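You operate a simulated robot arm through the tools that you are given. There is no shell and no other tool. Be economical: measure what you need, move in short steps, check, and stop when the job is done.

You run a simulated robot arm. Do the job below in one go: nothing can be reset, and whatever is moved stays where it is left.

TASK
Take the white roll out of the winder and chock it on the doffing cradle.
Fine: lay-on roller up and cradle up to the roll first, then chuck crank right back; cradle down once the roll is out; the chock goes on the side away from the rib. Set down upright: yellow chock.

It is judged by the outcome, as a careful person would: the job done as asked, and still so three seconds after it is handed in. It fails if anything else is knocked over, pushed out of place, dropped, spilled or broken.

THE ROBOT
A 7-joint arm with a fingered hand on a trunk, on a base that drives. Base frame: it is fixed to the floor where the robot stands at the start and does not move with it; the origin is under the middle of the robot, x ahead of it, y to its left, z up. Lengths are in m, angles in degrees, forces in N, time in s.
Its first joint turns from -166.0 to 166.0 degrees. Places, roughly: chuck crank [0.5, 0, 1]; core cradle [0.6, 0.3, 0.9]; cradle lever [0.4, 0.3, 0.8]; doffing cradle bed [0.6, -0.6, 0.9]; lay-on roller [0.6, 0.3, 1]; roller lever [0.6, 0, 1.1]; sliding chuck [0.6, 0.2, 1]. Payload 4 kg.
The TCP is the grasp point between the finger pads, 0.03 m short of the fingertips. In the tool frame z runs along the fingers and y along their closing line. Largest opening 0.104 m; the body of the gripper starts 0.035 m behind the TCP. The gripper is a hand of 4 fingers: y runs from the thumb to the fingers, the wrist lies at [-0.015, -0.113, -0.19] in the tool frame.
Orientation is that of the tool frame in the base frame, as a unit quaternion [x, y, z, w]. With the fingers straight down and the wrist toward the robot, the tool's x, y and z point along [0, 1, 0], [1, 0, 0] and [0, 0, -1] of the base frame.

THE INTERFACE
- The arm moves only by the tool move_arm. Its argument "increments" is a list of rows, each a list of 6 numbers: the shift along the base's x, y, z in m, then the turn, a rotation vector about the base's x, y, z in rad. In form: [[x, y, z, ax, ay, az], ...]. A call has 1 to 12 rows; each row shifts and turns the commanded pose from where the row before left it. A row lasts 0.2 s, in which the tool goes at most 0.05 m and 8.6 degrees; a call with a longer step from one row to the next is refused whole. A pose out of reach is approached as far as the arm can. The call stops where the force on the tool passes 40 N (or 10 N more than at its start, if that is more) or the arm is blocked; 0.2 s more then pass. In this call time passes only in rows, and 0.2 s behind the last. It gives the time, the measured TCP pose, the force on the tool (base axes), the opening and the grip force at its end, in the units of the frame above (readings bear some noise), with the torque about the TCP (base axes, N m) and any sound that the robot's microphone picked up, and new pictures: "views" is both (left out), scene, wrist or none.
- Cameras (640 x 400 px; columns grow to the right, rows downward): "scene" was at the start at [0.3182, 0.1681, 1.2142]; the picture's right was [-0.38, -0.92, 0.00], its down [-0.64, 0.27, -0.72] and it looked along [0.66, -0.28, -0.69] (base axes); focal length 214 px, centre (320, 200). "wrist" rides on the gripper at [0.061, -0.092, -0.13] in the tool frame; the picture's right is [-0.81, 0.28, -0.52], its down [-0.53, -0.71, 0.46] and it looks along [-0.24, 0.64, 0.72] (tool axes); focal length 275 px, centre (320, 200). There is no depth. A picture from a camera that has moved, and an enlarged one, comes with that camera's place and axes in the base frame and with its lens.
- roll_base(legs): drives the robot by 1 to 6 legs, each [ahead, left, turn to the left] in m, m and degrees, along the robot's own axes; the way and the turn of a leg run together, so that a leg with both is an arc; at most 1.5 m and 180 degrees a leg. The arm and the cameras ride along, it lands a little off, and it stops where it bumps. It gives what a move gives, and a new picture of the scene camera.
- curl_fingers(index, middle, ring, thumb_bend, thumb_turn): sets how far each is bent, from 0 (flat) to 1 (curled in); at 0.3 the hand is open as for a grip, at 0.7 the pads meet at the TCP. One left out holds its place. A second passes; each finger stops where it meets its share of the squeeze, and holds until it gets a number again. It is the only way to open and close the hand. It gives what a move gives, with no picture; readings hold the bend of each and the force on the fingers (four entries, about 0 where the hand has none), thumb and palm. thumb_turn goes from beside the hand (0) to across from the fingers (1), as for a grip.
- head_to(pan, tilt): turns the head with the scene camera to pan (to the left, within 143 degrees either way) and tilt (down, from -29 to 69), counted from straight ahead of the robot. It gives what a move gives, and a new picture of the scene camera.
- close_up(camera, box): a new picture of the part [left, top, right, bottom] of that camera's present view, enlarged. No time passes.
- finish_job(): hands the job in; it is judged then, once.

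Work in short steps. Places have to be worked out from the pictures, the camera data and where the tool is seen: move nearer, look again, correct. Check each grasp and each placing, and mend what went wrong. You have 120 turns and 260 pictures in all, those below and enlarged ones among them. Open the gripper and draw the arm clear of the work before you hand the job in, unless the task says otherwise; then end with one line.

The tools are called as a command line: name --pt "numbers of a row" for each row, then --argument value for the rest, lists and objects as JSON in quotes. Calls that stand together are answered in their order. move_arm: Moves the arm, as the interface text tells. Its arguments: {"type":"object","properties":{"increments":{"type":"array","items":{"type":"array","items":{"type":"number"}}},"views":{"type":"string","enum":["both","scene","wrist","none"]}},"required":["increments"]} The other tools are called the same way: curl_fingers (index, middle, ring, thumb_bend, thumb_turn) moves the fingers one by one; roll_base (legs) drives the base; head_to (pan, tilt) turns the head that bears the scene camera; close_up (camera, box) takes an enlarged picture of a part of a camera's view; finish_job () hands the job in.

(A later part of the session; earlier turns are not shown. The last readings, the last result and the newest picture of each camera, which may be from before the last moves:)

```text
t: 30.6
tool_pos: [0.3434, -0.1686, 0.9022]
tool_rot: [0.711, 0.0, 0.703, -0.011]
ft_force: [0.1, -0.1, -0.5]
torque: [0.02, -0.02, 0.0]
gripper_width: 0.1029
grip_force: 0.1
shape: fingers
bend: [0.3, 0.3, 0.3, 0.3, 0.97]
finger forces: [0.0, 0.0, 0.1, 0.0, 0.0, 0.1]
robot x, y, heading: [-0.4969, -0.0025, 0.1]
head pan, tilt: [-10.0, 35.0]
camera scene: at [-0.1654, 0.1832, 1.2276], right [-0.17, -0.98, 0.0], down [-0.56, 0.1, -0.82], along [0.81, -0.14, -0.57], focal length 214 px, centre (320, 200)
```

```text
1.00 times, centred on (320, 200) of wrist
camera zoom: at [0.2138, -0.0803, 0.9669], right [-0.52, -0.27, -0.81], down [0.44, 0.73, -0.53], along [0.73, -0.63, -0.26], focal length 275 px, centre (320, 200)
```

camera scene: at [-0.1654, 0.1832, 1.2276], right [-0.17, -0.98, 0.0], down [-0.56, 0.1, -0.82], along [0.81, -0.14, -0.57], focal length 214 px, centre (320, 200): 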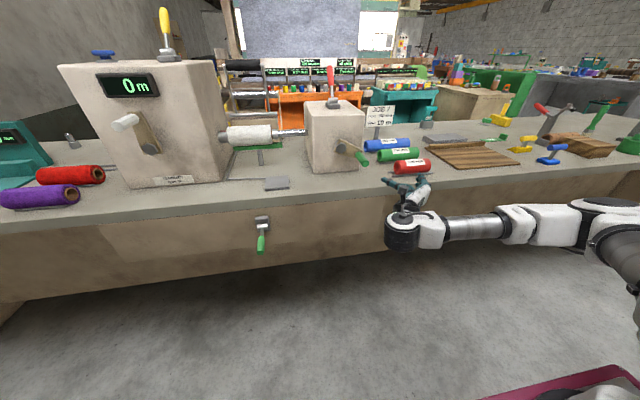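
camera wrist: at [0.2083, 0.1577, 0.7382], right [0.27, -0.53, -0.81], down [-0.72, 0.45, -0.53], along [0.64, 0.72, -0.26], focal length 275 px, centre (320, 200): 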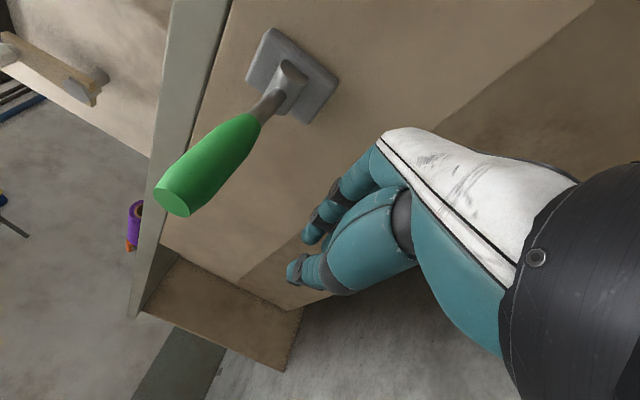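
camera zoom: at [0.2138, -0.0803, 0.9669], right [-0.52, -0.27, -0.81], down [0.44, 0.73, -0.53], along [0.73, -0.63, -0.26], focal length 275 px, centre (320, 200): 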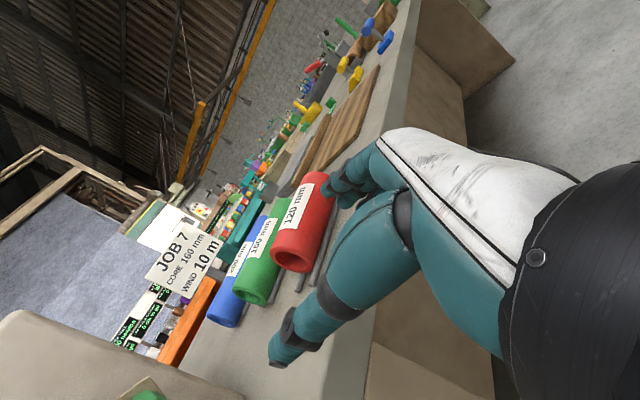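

That wrist-left orientation was out of reach and ended off target. I roll the hand -90° about x (thumb below, wrist low), a more natural pose, retreating a little first, and check.

move_arm --pt "-0.02 0 0 -0.14 0 0" --pt "0 0 0 -0.143 0 0" --pt "0 0 0 -0.143 0 0" --pt "0 0 0 -0.143 0 0" --pt "0 0 0 -0.143 0 0" --pt "0 0 0 -0.143 0 0" --views "scene"

```text
t: 32.0
tool_pos: [0.3956, -0.2454, 0.9032]
tool_rot: [0.65, 0.289, 0.641, 0.29]
ft_force: [0.2, -0.5, 1.4]
torque: [0.02, -0.05, 0.0]
gripper_width: 0.1029
grip_force: 0.6
shape: fingers
bend: [0.3, 0.3, 0.3, 0.3, 0.97]
finger forces: [0.0, 0.0, 0.0, 0.1, 0.6, 0.0]
out of reach, approached as far as the arm can: row 1, 2, 3, 4, 5, 6
robot x, y, heading: [-0.494, -0.0038, -0.2]
head pan, tilt: [-10.0, 35.0]
camera scene: at [-0.1655, 0.183, 1.2275], right [-0.17, -0.98, 0.0], down [-0.56, 0.1, -0.82], along [0.81, -0.14, -0.57], focal length 214 px, centre (320, 200)
```

scene: 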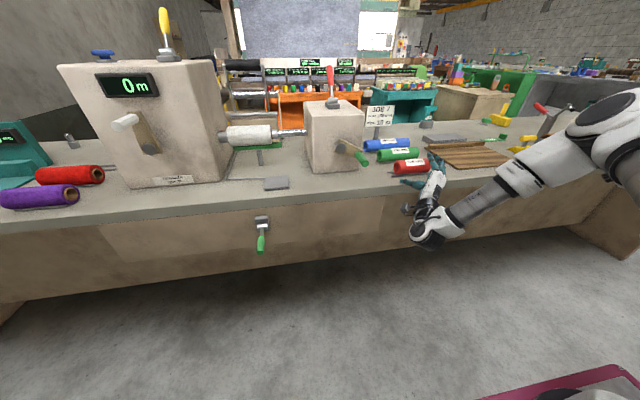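

The arm drifted toward the red core and the thumb shows a faint touch. I look before moving further.

close_up --camera "scene" --box '[330, 130, 490, 250]'

close_up --camera "wrist" --box '[0, 0, 640, 400]'

```text
3.33 times, centred on (410, 190) of scene
camera zoom: at [-0.1655, 0.183, 1.2275], right [-0.17, -0.98, 0.0], down [-0.56, 0.1, -0.82], along [0.81, -0.14, -0.57], focal length 715 px, centre (20, 233)
```

zoom: 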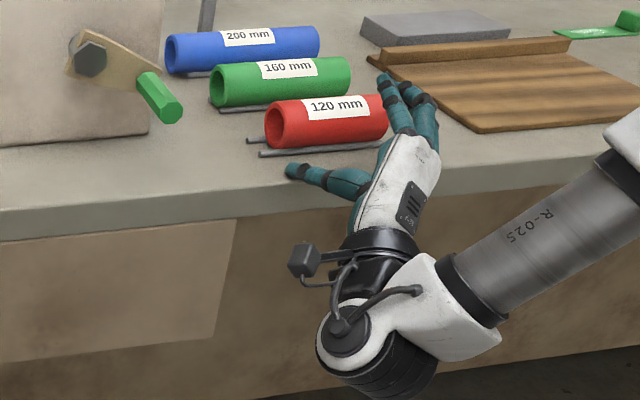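

```text
1.00 times, centred on (320, 200) of wrist
camera zoom: at [0.2665, -0.1384, 0.8773], right [-0.53, -0.78, -0.33], down [0.45, 0.07, -0.89], along [0.72, -0.62, 0.31], focal length 275 px, centre (320, 200)
```

zoom: 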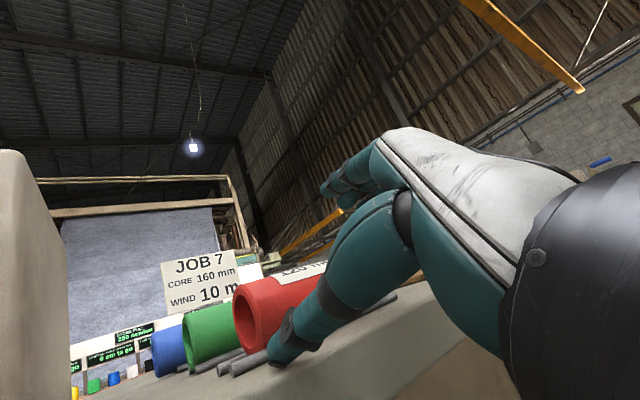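

The hand is close beside the red core but hasn't displaced it. I go straight up first to get clear.

move_arm --pt "0 0 0.045 0 0 0" --pt "0 0 0.045 0 0 0" --pt "0 0 0.045 0 0 0" --views "scene"

```text
t: 32.9
tool_pos: [0.3912, -0.2662, 1.0244]
tool_rot: [0.644, 0.292, 0.646, 0.288]
ft_force: [0.4, 0.6, 0.1]
torque: [0.04, 0.0, -0.03]
gripper_width: 0.1031
grip_force: 0.0
shape: fingers
bend: [0.3, 0.3, 0.3, 0.3, 0.97]
finger forces: [0.0, 0.1, 0.0, 0.0, 0.0, 0.0]
out of reach, approached as far as the arm can: row 2, 3
robot x, y, heading: [-0.4914, 0.0001, 0.2]
head pan, tilt: [-10.0, 35.0]
camera scene: at [-0.1653, 0.1835, 1.2275], right [-0.17, -0.98, 0.0], down [-0.57, 0.1, -0.82], along [0.81, -0.14, -0.57], focal length 214 px, centre (320, 200)
```

scene: 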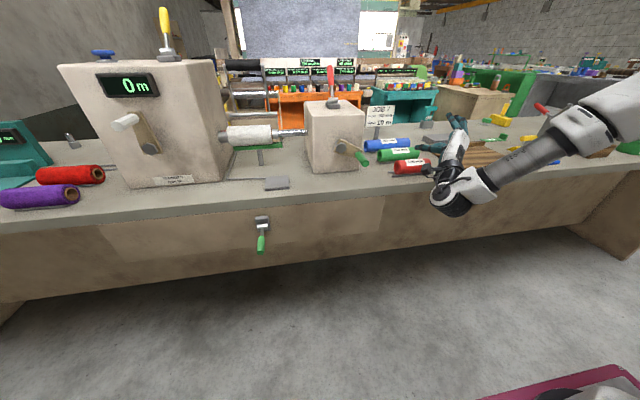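

Each call restarts from the measured pose. I finish the roll to fingers-forward, thumb-below, staying up here.

move_arm --pt "0 0 0 -0.143 0 0" --pt "0 0 0 -0.143 0 0" --pt "0 0 0 -0.143 0 0" --pt "0 0 0 -0.143 0 0" --pt "0 0 0 -0.143 0 0" --views "scene"

```text
t: 34.0
tool_pos: [0.4045, -0.2711, 1.0354]
tool_rot: [0.508, 0.495, 0.499, 0.499]
ft_force: [-1.0, -0.6, 0.0]
torque: [-0.01, 0.0, 0.01]
gripper_width: 0.1029
grip_force: 0.0
shape: fingers
bend: [0.3, 0.3, 0.3, 0.3, 0.97]
finger forces: [0.1, 0.1, 0.0, 0.0, 0.1, 0.0]
out of reach, approached as far as the arm can: row 4, 5
robot x, y, heading: [-0.4947, -0.0005, -0.0]
head pan, tilt: [-10.0, 35.0]
camera scene: at [-0.1655, 0.1829, 1.2276], right [-0.17, -0.98, 0.0], down [-0.56, 0.1, -0.82], along [0.81, -0.14, -0.57], focal length 214 px, centre (320, 200)
```

scene: 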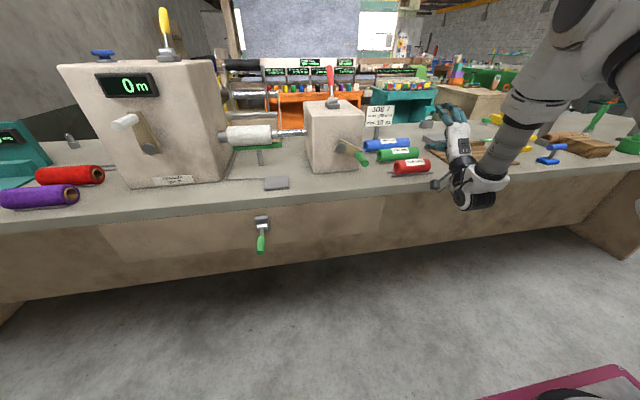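

Orientation reached. I test moving left toward the crank in this pose, kept high and back.

move_arm --pt "-0.02 0.04 0 0 0 0" --pt "-0.02 0.04 0 0 0 0" --pt "-0.02 0.04 0 0 0 0" --pt "-0.02 0.04 0 0 0 0" --pt "-0.02 0.04 0 0 0 0" --views "scene"

```text
t: 35.2
tool_pos: [0.3424, -0.2201, 1.1165]
tool_rot: [0.501, 0.503, 0.504, 0.492]
ft_force: [0.4, 0.0, -0.3]
torque: [0.03, 0.01, 0.02]
gripper_width: 0.103
grip_force: 0.0
shape: fingers
bend: [0.3, 0.3, 0.3, 0.3, 0.97]
finger forces: [0.1, 0.1, 0.0, 0.1, 0.1, 0.1]
out of reach, approached as far as the arm can: row 1, 2, 3, 4, 5
robot x, y, heading: [-0.4946, 0.0001, 0.1]
head pan, tilt: [-10.0, 35.0]
camera scene: at [-0.1653, 0.1831, 1.2275], right [-0.17, -0.98, 0.0], down [-0.57, 0.1, -0.82], along [0.81, -0.14, -0.57], focal length 214 px, centre (320, 200)
```

scene: 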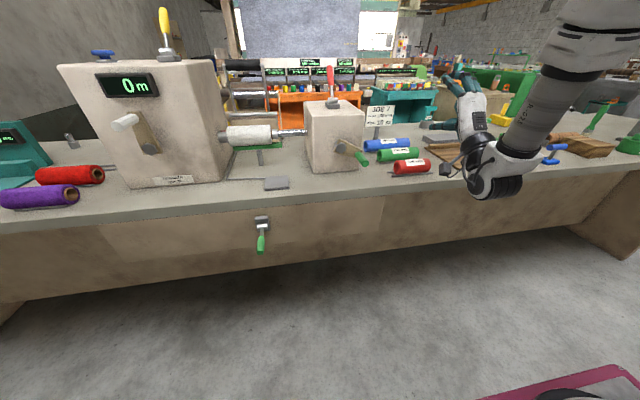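

Fingers-forward is too cramped for this arm. Instead I'll grip the crank handle from above: fingers down, closing along y, wrist to the right — rotating 120° about (-1,1,1) up here.

move_arm --pt "0 0.01 0.01 -0.0864 0.0864 0.0864" --pt "0 0.01 0.01 -0.0864 0.0864 0.0864" --pt "0 0.01 0.01 -0.0864 0.0864 0.0864" --pt "0 0.01 0 -0.0864 0.0864 0.0864" --pt "0 0.01 0 -0.0864 0.0864 0.0864" --pt "0 0.01 0 -0.0864 0.0864 0.0864" --pt "0 0.01 0 -0.0864 0.0864 0.0864" --pt "0 0.01 0 -0.0864 0.0864 0.0864" --pt "0 0.01 0 -0.0864 0.0864 0.0864" --pt "0 0.01 0 -0.0864 0.0864 0.0864" --pt "0 0.01 0 -0.0864 0.0864 0.0864" --pt "0 0.01 0 -0.0864 0.0864 0.0864" --views "scene"

```text
t: 37.9
tool_pos: [0.3416, -0.1012, 1.1457]
tool_rot: [0.093, 0.988, 0.084, 0.091]
ft_force: [-0.1, 0.2, 0.1]
torque: [0.01, -0.03, 0.0]
gripper_width: 0.103
grip_force: 0.1
shape: fingers
bend: [0.3, 0.3, 0.3, 0.3, 0.97]
finger forces: [0.1, 0.0, 0.0, 0.0, 0.0, 0.0]
robot x, y, heading: [-0.4923, -0.0019, -0.1]
head pan, tilt: [-10.0, 35.0]
camera scene: at [-0.1656, 0.1829, 1.2276], right [-0.17, -0.98, 0.0], down [-0.56, 0.1, -0.82], along [0.81, -0.14, -0.57], focal length 214 px, centre (320, 200)
```

scene: 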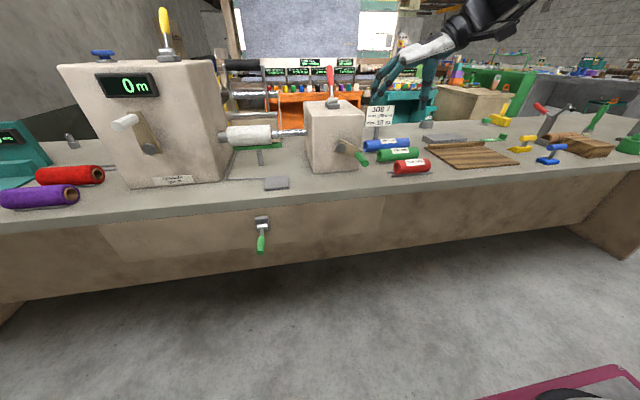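

That works well. I complete the turn and move above the handle for a look.

move_arm --pt "0.03 0.013 -0.02 -0.0864 0.0864 0.0864" --pt "0.03 0.013 -0.02 -0.0864 0.0864 0.0864" --pt "0.028 0.013 -0.03 0 0 0" --pt "0 0 -0.03 0 0 0"

close_up --camera "scene" --box '[290, 80, 450, 200]'

```text
t: 38.9
tool_pos: [0.4285, -0.0591, 1.046]
tool_rot: [0.006, 1.0, -0.001, 0.007]
ft_force: [0.9, -0.1, 0.4]
torque: [-0.03, -0.03, 0.02]
gripper_width: 0.1028
grip_force: 0.0
shape: fingers
bend: [0.3, 0.3, 0.3, 0.3, 0.97]
finger forces: [0.0, 0.0, 0.1, 0.0, 0.1, 0.1]
robot x, y, heading: [-0.4964, 0.0018, -0.0]
head pan, tilt: [-10.0, 35.0]
camera scene: at [-0.1656, 0.1834, 1.2276], right [-0.17, -0.98, 0.0], down [-0.56, 0.1, -0.82], along [0.81, -0.14, -0.57], focal length 214 px, centre (320, 200)
camera wrist: at [0.3662, -0.1512, 1.1761], right [0.81, 0.27, 0.53], down [0.53, -0.72, -0.45], along [0.26, 0.64, -0.72], focal length 275 px, centre (320, 200)
```

scene: 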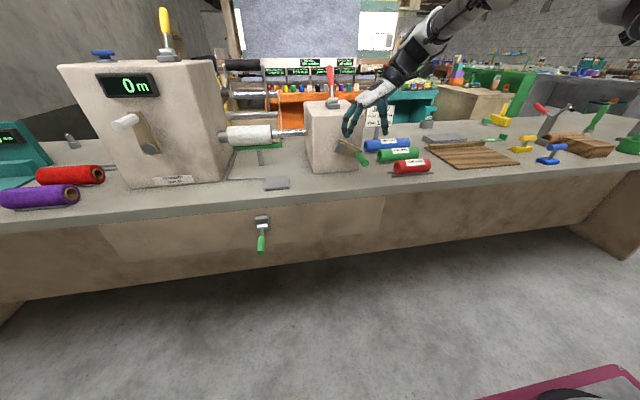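
wrist: 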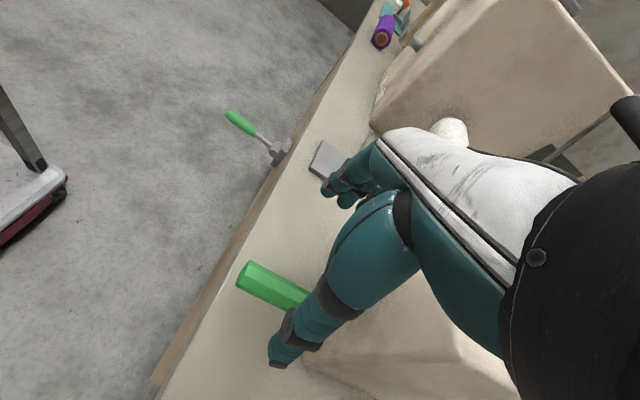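

```text
3.33 times, centred on (370, 140) of scene
camera zoom: at [-0.1656, 0.1834, 1.2276], right [-0.17, -0.98, 0.0], down [-0.56, 0.1, -0.82], along [0.81, -0.14, -0.57], focal length 715 px, centre (153, 400)
```

zoom: 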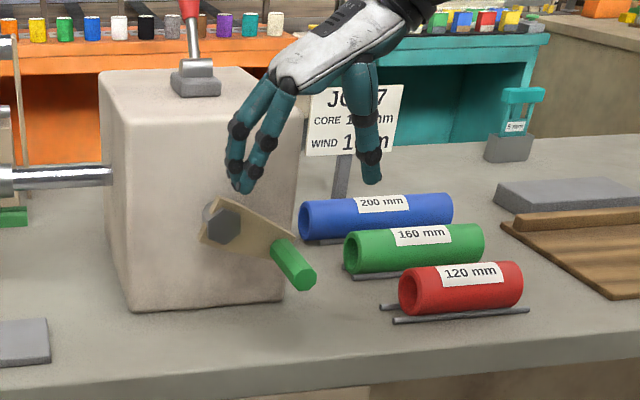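

Handle centre confirmed at (0.415–0.485, -0.06, 0.937), right under the open hand. I lower onto it and grip.

move_arm --pt "0.008 -0.001 -0.04 0 0 0" --pt "0 0 -0.04 0 0 0" --pt "0 0 -0.027 0 0 0" --views "wrist"

curl_fingers --index 0.66 --middle 0.66 --ring 0.66 --thumb_bend 0.66

close_up --camera "scene" --box '[290, 80, 450, 200]'

```text
t: 39.6
tool_pos: [0.4379, -0.0601, 0.9394]
tool_rot: [0.006, 1.0, 0.0, 0.006]
ft_force: [0.4, 0.0, 0.0]
torque: [0.02, -0.02, -0.01]
gripper_width: 0.103
grip_force: 0.1
shape: fingers
bend: [0.3, 0.3, 0.3, 0.3, 0.97]
finger forces: [0.0, 0.0, 0.1, 0.1, 0.1, 0.0]
robot x, y, heading: [-0.4929, -0.0013, -0.1]
head pan, tilt: [-10.0, 35.0]
camera wrist: at [0.3742, -0.152, 1.069], right [0.81, 0.27, 0.53], down [0.53, -0.72, -0.45], along [0.26, 0.64, -0.72], focal length 275 px, centre (320, 200)
```

wrist: 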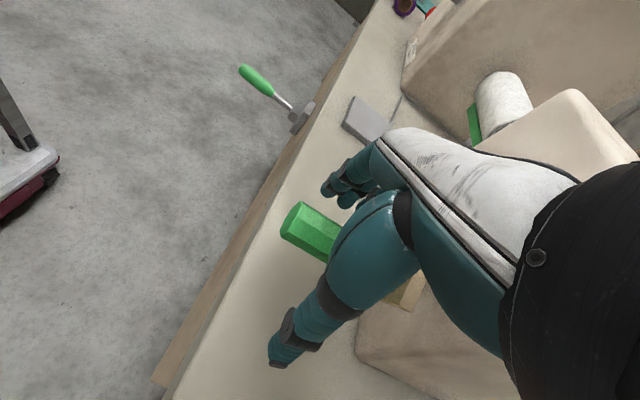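

```text
t: 40.6
tool_pos: [0.4366, -0.0613, 0.9402]
tool_rot: [0.007, 1.0, 0.0, 0.006]
ft_force: [-0.9, 0.2, -1.2]
torque: [-0.02, 0.0, 0.03]
gripper_width: 0.0115
grip_force: 0.4
shape: fingers
bend: [0.66, 0.66, 0.66, 0.65, 0.97]
finger forces: [0.1, 0.1, 0.1, 0.0, 0.3, 0.1]
robot x, y, heading: [-0.4948, -0.0023, -0.0]
head pan, tilt: [-10.0, 35.0]
```

```text
3.33 times, centred on (370, 140) of scene
camera zoom: at [-0.1654, 0.1832, 1.2275], right [-0.17, -0.98, 0.0], down [-0.56, 0.1, -0.82], along [0.81, -0.14, -0.57], focal length 715 px, centre (153, 400)
```

zoom: 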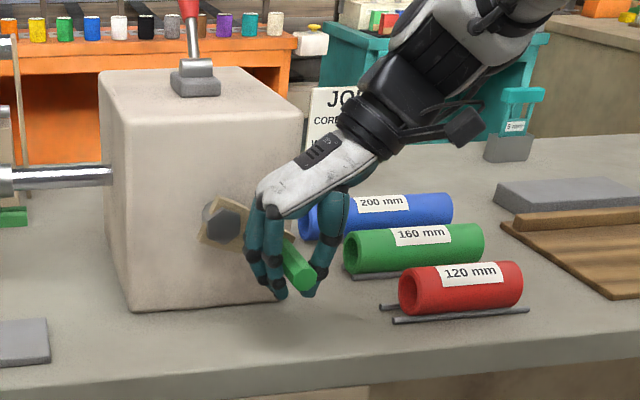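

The fingers closed loosely around (caging) the handle. I try turning it upward along its arc in a small step.

move_arm --pt "0 -0.002 0.012 0 0 0" --pt "0 -0.002 0.013 0 0 0" --pt "0 0.002 0.013 0 0 0" --views "none"

close_up --camera "scene" --box '[220, 80, 420, 200]'

```text
t: 41.5
tool_pos: [0.4365, -0.0649, 0.9775]
tool_rot: [0.007, 1.0, -0.001, 0.006]
ft_force: [0.0, -2.8, -0.6]
torque: [-0.04, 0.03, 0.04]
gripper_width: 0.0148
grip_force: 1.7
shape: fingers
bend: [0.65, 0.66, 0.65, 0.64, 0.97]
finger forces: [0.3, 0.0, 1.0, 0.0, 2.7, 0.0]
robot x, y, heading: [-0.4969, -0.001, 0.1]
head pan, tilt: [-10.0, 35.0]
```

```text
3.20 times, centred on (320, 140) of scene
camera zoom: at [-0.1654, 0.1831, 1.2275], right [-0.17, -0.98, 0.0], down [-0.57, 0.1, -0.82], along [0.81, -0.14, -0.57], focal length 686 px, centre (320, 392)
```

zoom: 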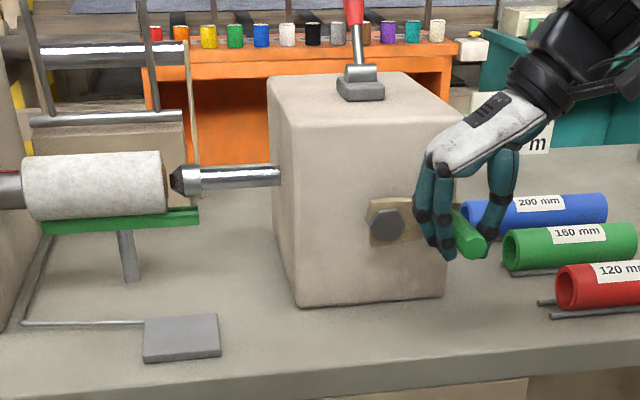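

The chuck is backing out of the core — right direction. I continue the arc up to the top.

move_arm --pt "0 0.0021 0.0163 0 0 0" --pt "0 0.0063 0.0152 0 0 0" --pt "0 0.0101 0.013 0 0 0" --pt "0 0.013 0.0101 0 0 0" --pt "0 0.0152 0.0063 0 0 0" --pt "0 0.0163 0.0021 0 0 0" --views "none"

close_up --camera "scene" --box '[220, 80, 420, 200]'

```text
t: 42.9
tool_pos: [0.4373, -0.0003, 1.0394]
tool_rot: [0.006, 1.0, 0.0, 0.006]
ft_force: [0.2, -0.7, -0.4]
torque: [-0.04, 0.02, 0.05]
gripper_width: 0.0149
grip_force: 2.1
shape: fingers
bend: [0.66, 0.66, 0.65, 0.64, 0.98]
finger forces: [0.5, 0.0, 1.1, 0.1, 1.8, 0.0]
robot x, y, heading: [-0.4951, -0.0011, -0.1]
head pan, tilt: [-10.0, 35.0]
```

```text
3.20 times, centred on (320, 140) of scene
camera zoom: at [-0.1654, 0.1831, 1.2275], right [-0.17, -0.98, 0.0], down [-0.56, 0.1, -0.82], along [0.81, -0.14, -0.57], focal length 686 px, centre (320, 392)
```

zoom: 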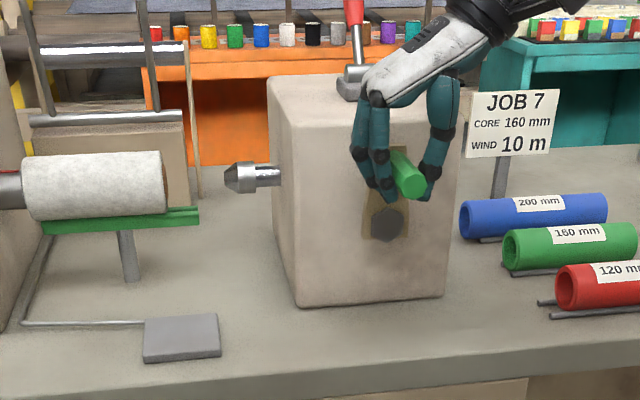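

The chuck is well out of the core. I continue over the top toward the left, with a bit of extra downward travel, until the stop.

move_arm --pt "0 0.0163 -0.0021 0 0 0" --pt "0 0.0152 -0.0063 0 0 0" --pt "0 0.013 -0.0101 0 0 0" --pt "0 0.0101 -0.013 0 0 0" --views "none"

close_up --camera "scene" --box '[220, 80, 420, 200]'

```text
t: 43.6
tool_pos: [0.4388, 0.0211, 1.0292]
tool_rot: [0.013, 1.0, -0.004, 0.01]
ft_force: [-2.2, -28.6, 15.1]
torque: [-0.51, 0.09, 0.14]
gripper_width: 0.0392
grip_force: 14.5
shape: fingers
bend: [0.66, 0.66, 0.66, 0.53, 0.95]
finger forces: [0.0, 0.1, 0.0, 0.0, 29.3, 0.0]
robot x, y, heading: [-0.4907, -0.0016, 0.0]
head pan, tilt: [-10.0, 35.0]
stopped in row 3: the force on the tool passed its limit (the readings are from after the stop); the commanded pose is now the measured one
```

```text
3.20 times, centred on (320, 140) of scene
camera zoom: at [-0.166, 0.1808, 1.2279], right [-0.17, -0.98, 0.0], down [-0.56, 0.1, -0.82], along [0.81, -0.14, -0.57], focal length 686 px, centre (320, 392)
```

zoom: 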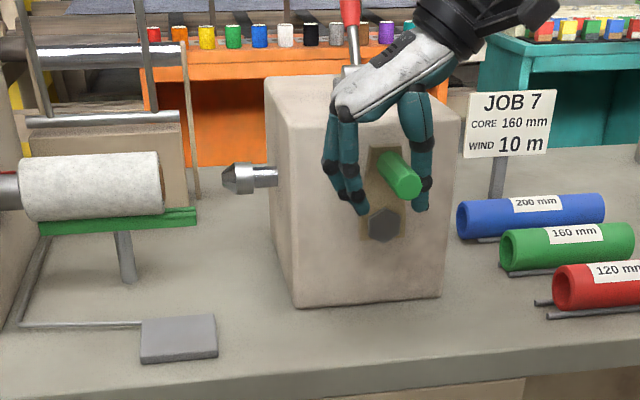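

The crank hit its end stop at the top with the chuck fully retracted. I open the hand, rise clear, and turn the hand back to the fingers-down, wrist-toward-me pose.

curl_fingers --index 0.3 --middle 0.3 --ring 0.3 --thumb_bend 0.3

move_arm --pt "0 -0.01 0.02 0 0 0" --pt "0 0 0.045 0 0 0" --pt "0 0 0.045 0 0 0" --pt "-0.02 0 0.045 0 0 0" --pt "-0.02 0 0.045 0 0 0" --pt "0 0.01 0.02 0 0 -0.143" --pt "0 0.02 0.02 0 0 -0.143" --pt "0 0.02 0 0 0 -0.143" --pt "0 0.02 0 0 0 -0.143" --pt "0 0.02 0 0 0 -0.143" --pt "0 0.02 0 0 0 -0.143" --views "none"

move_arm --pt "0 0.02 0 0 0 -0.143" --pt "0 0.02 0 0 0 -0.143" --pt "0 0.02 0 0 0 -0.143" --pt "0 0.02 0 0 0 -0.143" --pt "0 0.02 0 0 0 -0.14" --views "scene"

```text
t: 44.6
tool_pos: [0.4383, 0.0295, 1.0276]
tool_rot: [0.01, 1.0, -0.002, 0.008]
ft_force: [0.2, -0.3, 0.6]
torque: [-0.01, -0.01, -0.04]
gripper_width: 0.1038
grip_force: 0.1
shape: fingers
bend: [0.3, 0.3, 0.3, 0.29, 0.97]
finger forces: [0.0, 0.0, 0.0, 0.0, 0.6, 0.0]
robot x, y, heading: [-0.4938, 0.0007, 0.2]
head pan, tilt: [-10.0, 35.0]
```

```text
t: 47.0
tool_pos: [0.3974, 0.1289, 1.2684]
tool_rot: [0.426, 0.905, -0.005, 0.005]
ft_force: [-0.2, -1.1, 0.4]
torque: [0.03, 0.01, -0.01]
gripper_width: 0.1033
grip_force: 0.0
shape: fingers
bend: [0.3, 0.3, 0.3, 0.3, 0.97]
finger forces: [0.0, 0.0, 0.1, 0.0, 0.1, 0.0]
robot x, y, heading: [-0.4929, -0.0013, -0.0]
head pan, tilt: [-10.0, 35.0]
```

```text
t: 48.2
tool_pos: [0.3982, 0.2279, 1.2673]
tool_rot: [0.714, 0.7, -0.008, 0.005]
ft_force: [0.6, 0.0, -0.2]
torque: [0.03, -0.01, 0.01]
gripper_width: 0.1032
grip_force: 0.1
shape: fingers
bend: [0.3, 0.3, 0.3, 0.3, 0.97]
finger forces: [0.0, 0.0, 0.0, 0.0, 0.0, 0.0]
robot x, y, heading: [-0.4918, -0.0048, 0.0]
head pan, tilt: [-10.0, 35.0]
camera scene: at [-0.1655, 0.1821, 1.2276], right [-0.17, -0.98, 0.0], down [-0.56, 0.1, -0.82], along [0.81, -0.14, -0.57], focal length 214 px, centre (320, 200)
```

scene: 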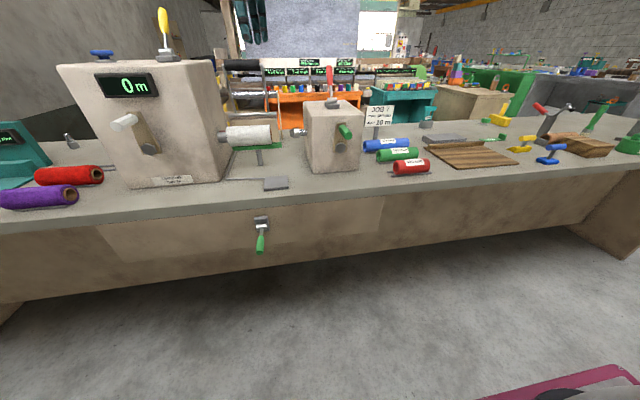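

Crank stays back. I draw the hand in 0.15 m so it stays clear of the raised lay-on roller, then drive forward.

move_arm --pt "-0.05 0.01 0 0 0 0" --pt "-0.05 0.01 0 0 0 0" --pt "-0.05 0.01 0 0 0 0" --views "none"

roll_base --legs '[[0.33, 0, 0]]'

head_to --pan 10 --tilt 30

close_up --camera "wrist" --box '[0, 0, 640, 400]'

```text
refused: row 1 steps farther than a row can; nothing moved
```

```text
t: 50.3
tool_pos: [0.7253, 0.2349, 1.2688]
tool_rot: [0.712, 0.702, -0.007, 0.004]
ft_force: [-0.7, 0.4, -0.7]
torque: [0.02, -0.04, 0.0]
gripper_width: 0.1033
grip_force: 0.1
shape: fingers
bend: [0.3, 0.3, 0.3, 0.3, 0.97]
finger forces: [0.1, 0.0, 0.0, 0.1, 0.1, 0.0]
robot x, y, heading: [-0.1626, -0.0009, 0.2]
head pan, tilt: [-10.0, 35.0]
camera scene: at [0.1614, 0.185, 1.2275], right [-0.17, -0.99, 0.0], down [-0.57, 0.1, -0.82], along [0.81, -0.14, -0.57], focal length 214 px, centre (320, 200)
```

scene: 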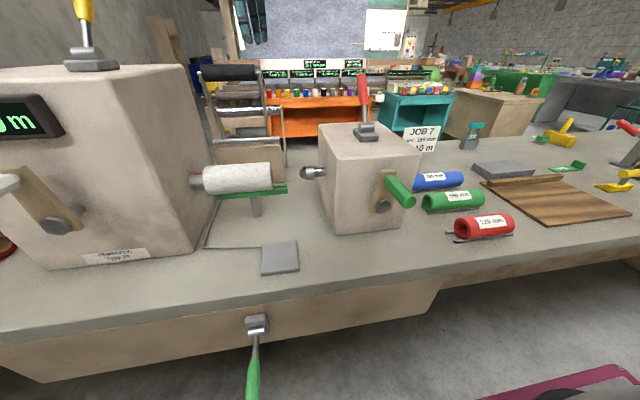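

```text
t: 51.2
tool_pos: [0.7241, 0.235, 1.2677]
tool_rot: [0.711, 0.703, -0.008, 0.005]
ft_force: [0.1, 0.4, 0.6]
torque: [-0.03, 0.02, 0.01]
gripper_width: 0.1032
grip_force: 0.0
shape: fingers
bend: [0.3, 0.3, 0.3, 0.3, 0.97]
finger forces: [0.1, 0.0, 0.0, 0.0, 0.1, 0.0]
robot x, y, heading: [-0.1654, 0.0005, 0.4]
head pan, tilt: [10.0, 30.0]
camera scene: at [0.1636, 0.2159, 1.2353], right [0.18, -0.98, 0.0], down [-0.49, -0.09, -0.87], along [0.85, 0.15, -0.5], focal length 214 px, centre (320, 200)
```

scene: 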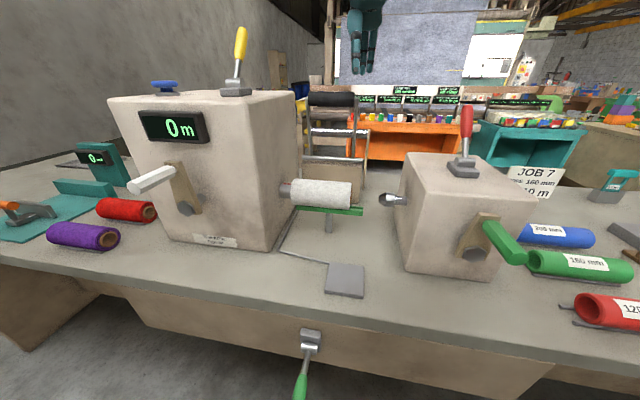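

```text
1.00 times, centred on (320, 200) of wrist
camera zoom: at [0.6361, 0.2989, 1.398], right [0.27, -0.81, 0.53], down [-0.72, -0.53, -0.44], along [0.64, -0.26, -0.72], focal length 275 px, centre (320, 200)
```

zoom: 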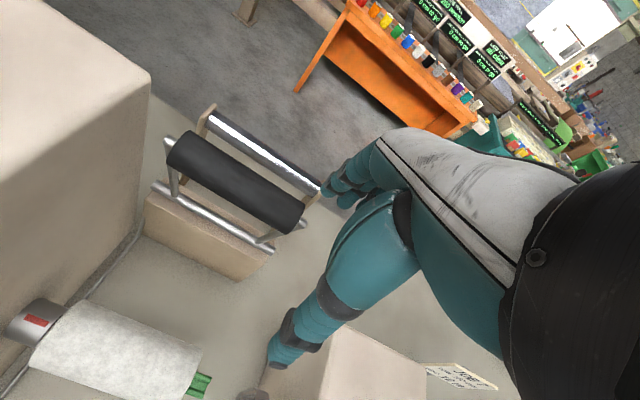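

Roll measured: x≈0.645, y 0.22–0.374, axis z≈0.97; the raised roller is at (0.79, 0.30, 1.19), clear. I move above the roll's middle and descend partway.

move_arm --pt "-0.038 0.03 0 0 0 0" --pt "-0.038 0.03 0 0 0 0" --pt "0 0 -0.045 0 0 0" --pt "0 0 -0.045 0 0 0" --pt "0 0 -0.045 0 0 0" --pt "0 0 -0.045 0 0 0"

close_up --camera "scene" --box '[240, 80, 440, 260]'

```text
t: 52.6
tool_pos: [0.6501, 0.2962, 1.0873]
tool_rot: [0.711, 0.703, -0.007, 0.004]
ft_force: [0.3, 0.8, -0.6]
torque: [-0.04, -0.02, 0.0]
gripper_width: 0.1032
grip_force: 0.0
shape: fingers
bend: [0.3, 0.3, 0.3, 0.3, 0.97]
finger forces: [0.0, 0.0, 0.0, 0.0, 0.0, 0.1]
robot x, y, heading: [-0.1654, -0.0014, 0.1]
head pan, tilt: [10.0, 30.0]
camera scene: at [0.1634, 0.2159, 1.2354], right [0.18, -0.98, 0.0], down [-0.49, -0.09, -0.87], along [0.85, 0.15, -0.5], focal length 214 px, centre (320, 200)
camera wrist: at [0.5601, 0.3602, 1.2166], right [0.27, -0.81, 0.53], down [-0.72, -0.53, -0.44], along [0.64, -0.26, -0.72], focal length 275 px, centre (320, 200)
```

scene: 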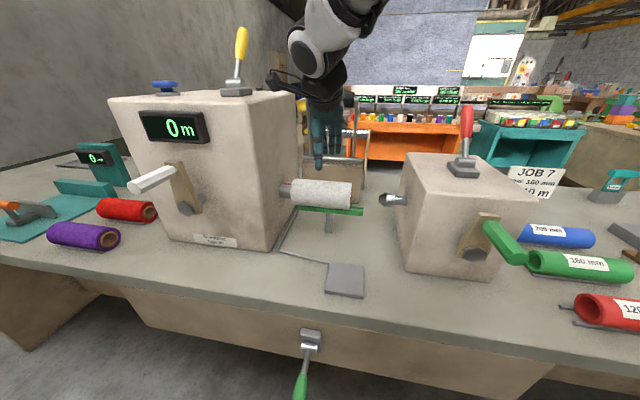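
wrist: 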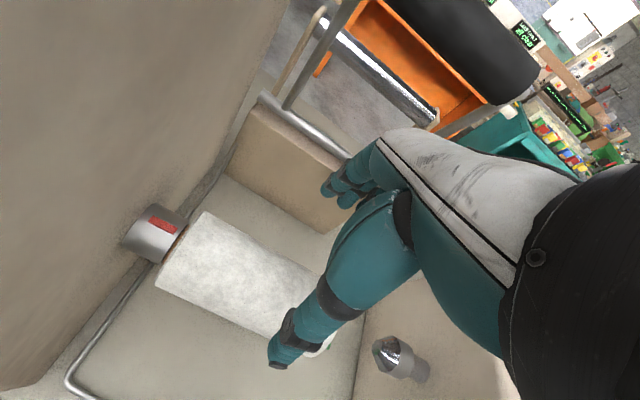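

```text
2.22 times, centred on (340, 170) of scene
camera zoom: at [0.1634, 0.2159, 1.2354], right [0.18, -0.98, 0.0], down [-0.49, -0.09, -0.87], along [0.85, 0.15, -0.5], focal length 477 px, centre (276, 267)
```

zoom: 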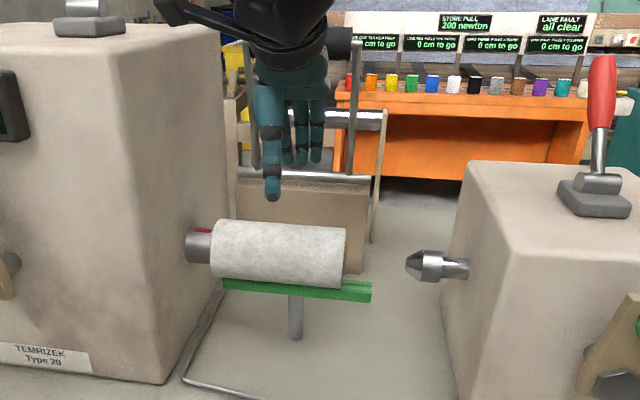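

Alignment looks good. I lower to grip height, z ≈ 0.98.

move_arm --pt "-0.004 0 -0.04 0 0 0" --pt "0 0 -0.04 0 0 0" --pt "0 0 -0.026 0 0 0"

close_up --camera "scene" --box '[260, 130, 420, 250]'

```text
t: 53.4
tool_pos: [0.6474, 0.2953, 0.9814]
tool_rot: [0.712, 0.702, -0.008, 0.004]
ft_force: [0.4, 0.3, 0.0]
torque: [-0.02, 0.02, 0.0]
gripper_width: 0.1032
grip_force: 0.1
shape: fingers
bend: [0.3, 0.3, 0.3, 0.3, 0.97]
finger forces: [0.0, 0.0, 0.1, 0.0, 0.0, 0.1]
robot x, y, heading: [-0.1665, -0.0026, 0.3]
head pan, tilt: [10.0, 30.0]
camera scene: at [0.1635, 0.2158, 1.2354], right [0.18, -0.98, 0.0], down [-0.49, -0.09, -0.87], along [0.85, 0.15, -0.5], focal length 214 px, centre (320, 200)
camera wrist: at [0.5585, 0.3602, 1.1109], right [0.27, -0.81, 0.53], down [-0.72, -0.53, -0.44], along [0.64, -0.26, -0.72], focal length 275 px, centre (320, 200)
```

scene: 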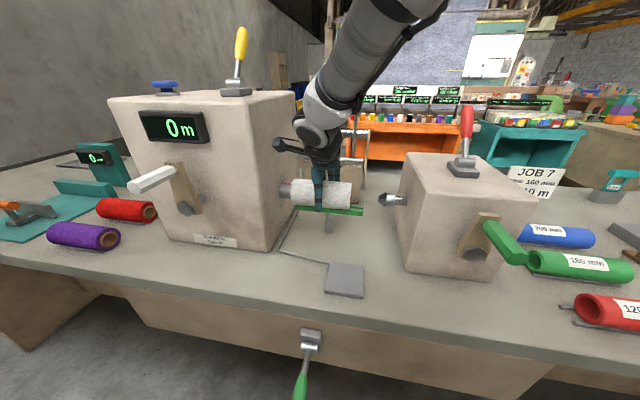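
wrist: 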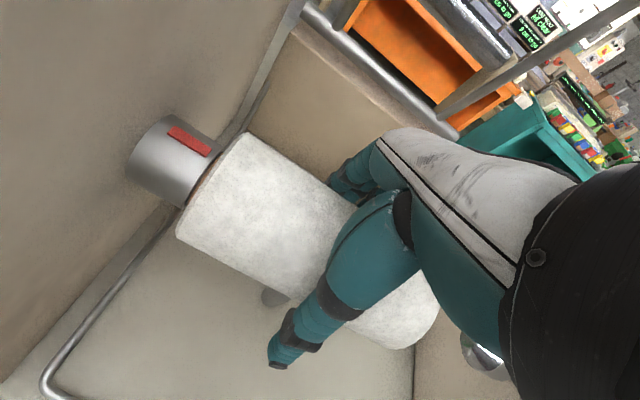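

```text
3.33 times, centred on (340, 190) of scene
camera zoom: at [0.1635, 0.2158, 1.2354], right [0.18, -0.98, 0.0], down [-0.49, -0.09, -0.87], along [0.85, 0.15, -0.5], focal length 715 px, centre (253, 233)
```

zoom: 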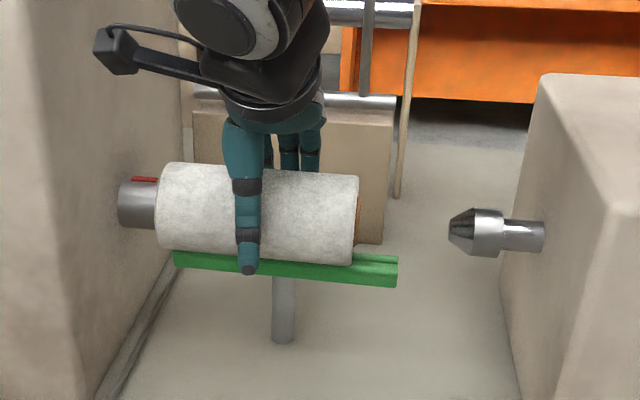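

Thumb and fingers straddle the roll. I close the grip.

curl_fingers --index 0.7 --middle 0.7 --ring 0.7 --thumb_bend 0.7

close_up --camera "scene" --box '[260, 130, 420, 250]'

```text
t: 54.4
tool_pos: [0.6477, 0.2962, 0.9807]
tool_rot: [0.712, 0.702, -0.008, 0.004]
ft_force: [2.5, -4.8, 1.2]
torque: [-0.02, -0.12, 0.13]
gripper_width: 0.064
grip_force: 24.8
shape: fingers
bend: [0.47, 0.54, 0.52, 0.46, 0.96]
finger forces: [11.1, 6.8, 7.7, 0.0, 23.3, 0.0]
robot x, y, heading: [-0.1688, 0.0002, 0.3]
head pan, tilt: [10.0, 30.0]
```

```text
3.33 times, centred on (340, 190) of scene
camera zoom: at [0.1637, 0.2157, 1.2353], right [0.18, -0.98, 0.0], down [-0.49, -0.09, -0.87], along [0.85, 0.15, -0.5], focal length 715 px, centre (253, 233)
```

zoom: 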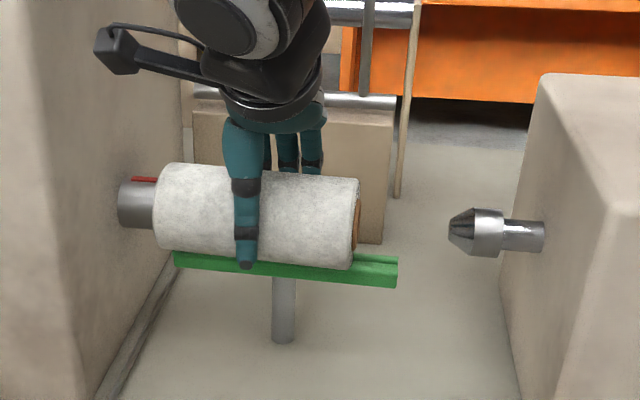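

Firm grip at 25 N. I slide the roll toward -y, off the fixed spindle nose, along the cradle.

move_arm --pt "0 -0.015 0 0 0 0" --pt "0 -0.015 0 0 0 0" --pt "0 -0.012 0 0 0 0" --views "wrist"

close_up --camera "scene" --box '[260, 130, 420, 250]'

```text
t: 55.2
tool_pos: [0.6448, 0.2529, 0.9813]
tool_rot: [0.712, 0.703, -0.008, 0.005]
ft_force: [-0.1, -0.1, 0.1]
torque: [0.02, -0.03, -0.01]
gripper_width: 0.0642
grip_force: 22.4
shape: fingers
bend: [0.47, 0.54, 0.53, 0.46, 0.94]
finger forces: [9.9, 6.5, 7.1, 0.0, 23.1, 0.0]
robot x, y, heading: [-0.1684, 0.0013, 0.5]
head pan, tilt: [10.0, 30.0]
camera wrist: at [0.5565, 0.317, 1.1113], right [0.27, -0.8, 0.53], down [-0.72, -0.53, -0.44], along [0.64, -0.26, -0.72], focal length 275 px, centre (320, 200)
```

wrist: 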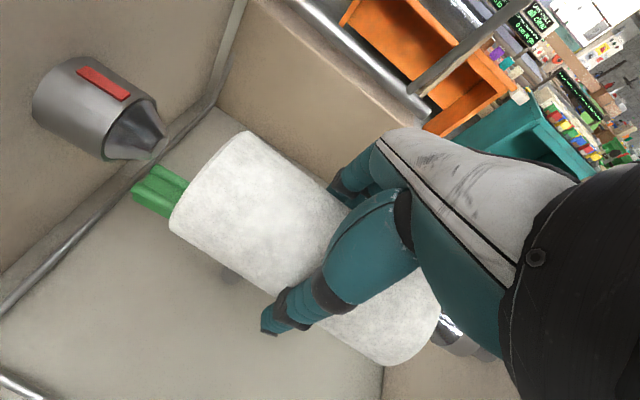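

```text
3.33 times, centred on (340, 190) of scene
camera zoom: at [0.1636, 0.2162, 1.2353], right [0.18, -0.98, 0.0], down [-0.49, -0.09, -0.87], along [0.85, 0.15, -0.5], focal length 715 px, centre (253, 233)
```

zoom: 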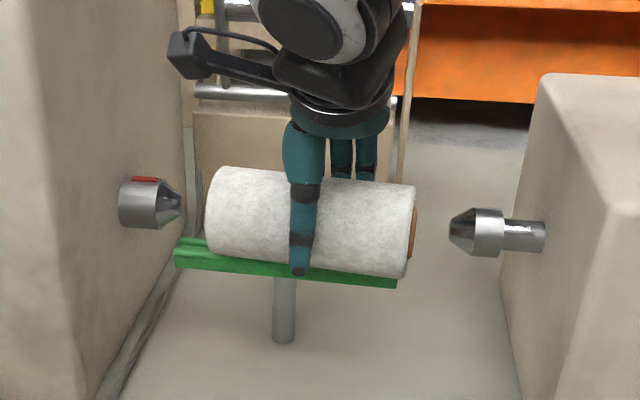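

The roll is free of both cones. I lift it straight up, easing back from the raised roller.

move_arm --pt "0 0 0.03 0 0 0" --pt "0 0 0.04 0 0 0" --pt "-0.01 0 0.045 0 0 0" --pt "-0.02 0 0.045 0 0 0" --pt "-0.02 0 0.045 0 0 0" --pt "-0.02 0 0.045 0 0 0" --pt "-0.03 0 0.02 0 0 0"

```text
t: 56.8
tool_pos: [0.5454, 0.2538, 1.2507]
tool_rot: [0.712, 0.702, -0.008, 0.005]
ft_force: [-0.5, 0.0, -3.5]
torque: [0.0, 0.04, 0.02]
gripper_width: 0.064
grip_force: 22.9
shape: fingers
bend: [0.47, 0.54, 0.53, 0.46, 0.94]
finger forces: [10.2, 6.4, 6.8, 0.0, 22.6, 0.0]
robot x, y, heading: [-0.165, 0.0021, 0.5]
head pan, tilt: [10.0, 30.0]
camera scene: at [0.164, 0.2161, 1.2352], right [0.18, -0.98, 0.0], down [-0.49, -0.09, -0.87], along [0.85, 0.15, -0.5], focal length 214 px, centre (320, 200)
camera wrist: at [0.4577, 0.3178, 1.3803], right [0.27, -0.81, 0.53], down [-0.72, -0.53, -0.44], along [0.64, -0.26, -0.72], focal length 275 px, centre (320, 200)
```

scene: 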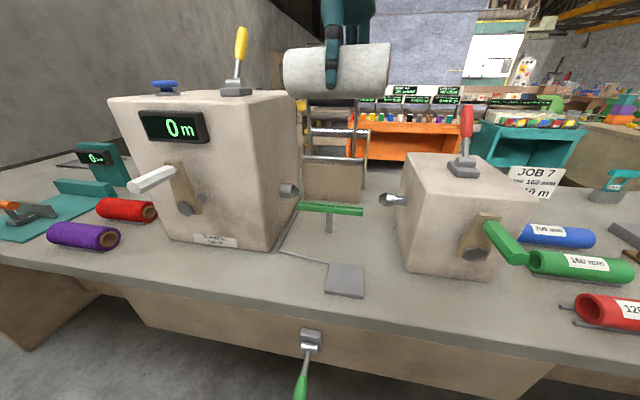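
wrist: 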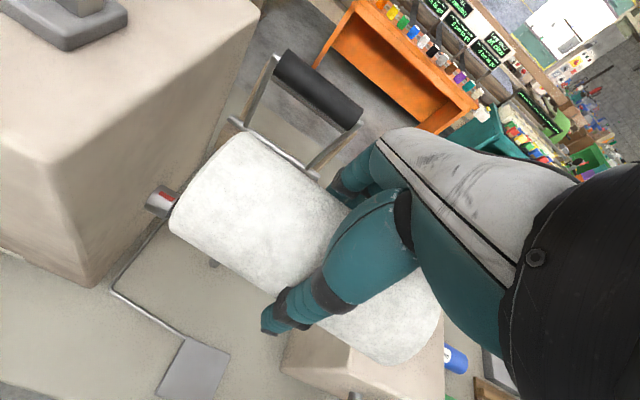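

The roll is held well (~3.5 N weight). I drive sideways to the right toward the doffing bed with the roll high over the box, then look.

roll_base --legs '[[0, -0.5, 0]]'

head_to --pan -8 --tilt 40

```text
t: 59.7
tool_pos: [0.5498, -0.2423, 1.2498]
tool_rot: [0.71, 0.704, -0.007, 0.004]
ft_force: [0.2, 0.1, -2.5]
torque: [-0.02, 0.01, -0.03]
gripper_width: 0.064
grip_force: 22.2
shape: fingers
bend: [0.47, 0.54, 0.53, 0.46, 0.94]
finger forces: [10.0, 6.4, 6.7, 0.0, 22.7, 0.1]
robot x, y, heading: [-0.1615, -0.4996, 0.4]
head pan, tilt: [10.0, 30.0]
camera scene: at [0.1663, -0.2822, 1.2353], right [0.18, -0.98, 0.0], down [-0.49, -0.09, -0.87], along [0.85, 0.16, -0.5], focal length 214 px, centre (320, 200)
```

scene: 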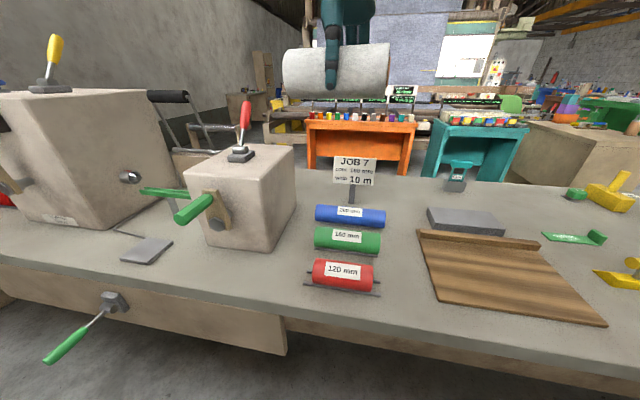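

```text
t: 60.5
tool_pos: [0.5489, -0.2429, 1.2494]
tool_rot: [0.71, 0.704, -0.008, 0.005]
ft_force: [0.5, 0.1, -2.4]
torque: [-0.02, -0.01, 0.0]
gripper_width: 0.064
grip_force: 22.9
shape: fingers
bend: [0.47, 0.54, 0.53, 0.46, 0.94]
finger forces: [10.0, 6.4, 6.7, 0.1, 22.6, 0.0]
robot x, y, heading: [-0.1645, -0.5026, 0.5]
head pan, tilt: [-8.0, 40.0]
camera scene: at [0.1617, -0.3097, 1.22], right [-0.13, -0.99, 0.0], down [-0.64, 0.08, -0.77], along [0.76, -0.1, -0.64], focal length 214 px, centre (320, 200)
```

scene: 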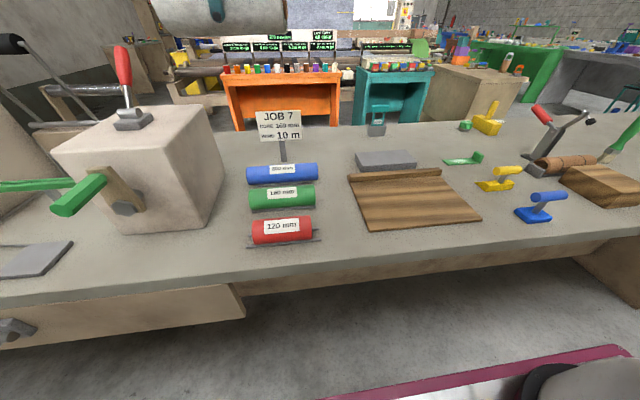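

Bed spans x 0.465–0.66, y -0.455 to -0.73, with the rib's front face at x≈0.635. I'll set the roll down around x≈0.555 (so the far fingers clear the rib), then push it to the rib. Moving above the bed.

move_arm --pt "0 -0.044 0 0 0 0" --pt "0 -0.044 0 0 0 0" --pt "0 -0.044 0 0 0 0" --pt "0 -0.044 0 0 0 0" --pt "0 -0.044 0 0 0 0" --pt "0 -0.044 0 0 0 0" --pt "0 -0.044 0 0 0 0" --pt "0 -0.04 0 0 0 0" --pt "0.003 0 -0.045 0 0 0" --pt "0.003 0 -0.045 0 0 0" --pt "0 0 -0.045 0 0 0" --pt "0 0 -0.045 0 0 0"

```text
t: 63.1
tool_pos: [0.5544, -0.5915, 1.0708]
tool_rot: [0.71, 0.704, -0.007, 0.005]
ft_force: [0.1, 0.5, -3.3]
torque: [-0.04, -0.02, -0.02]
gripper_width: 0.0637
grip_force: 22.5
shape: fingers
bend: [0.47, 0.55, 0.54, 0.46, 0.94]
finger forces: [9.7, 6.3, 6.5, 0.0, 22.1, 0.0]
robot x, y, heading: [-0.1649, -0.5025, 0.4]
head pan, tilt: [-8.0, 40.0]
camera scene: at [0.1614, -0.3099, 1.22], right [-0.13, -0.99, 0.0], down [-0.64, 0.08, -0.77], along [0.76, -0.1, -0.64], focal length 214 px, centre (320, 200)
camera wrist: at [0.4649, -0.5288, 1.2007], right [0.27, -0.8, 0.53], down [-0.72, -0.53, -0.44], along [0.64, -0.26, -0.72], focal length 275 px, centre (320, 200)
```

scene: 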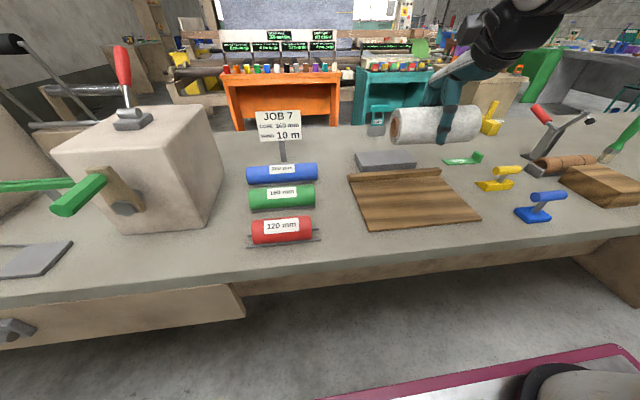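
wrist: 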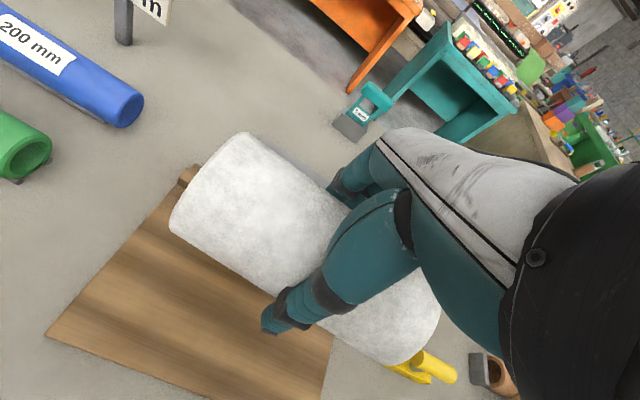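

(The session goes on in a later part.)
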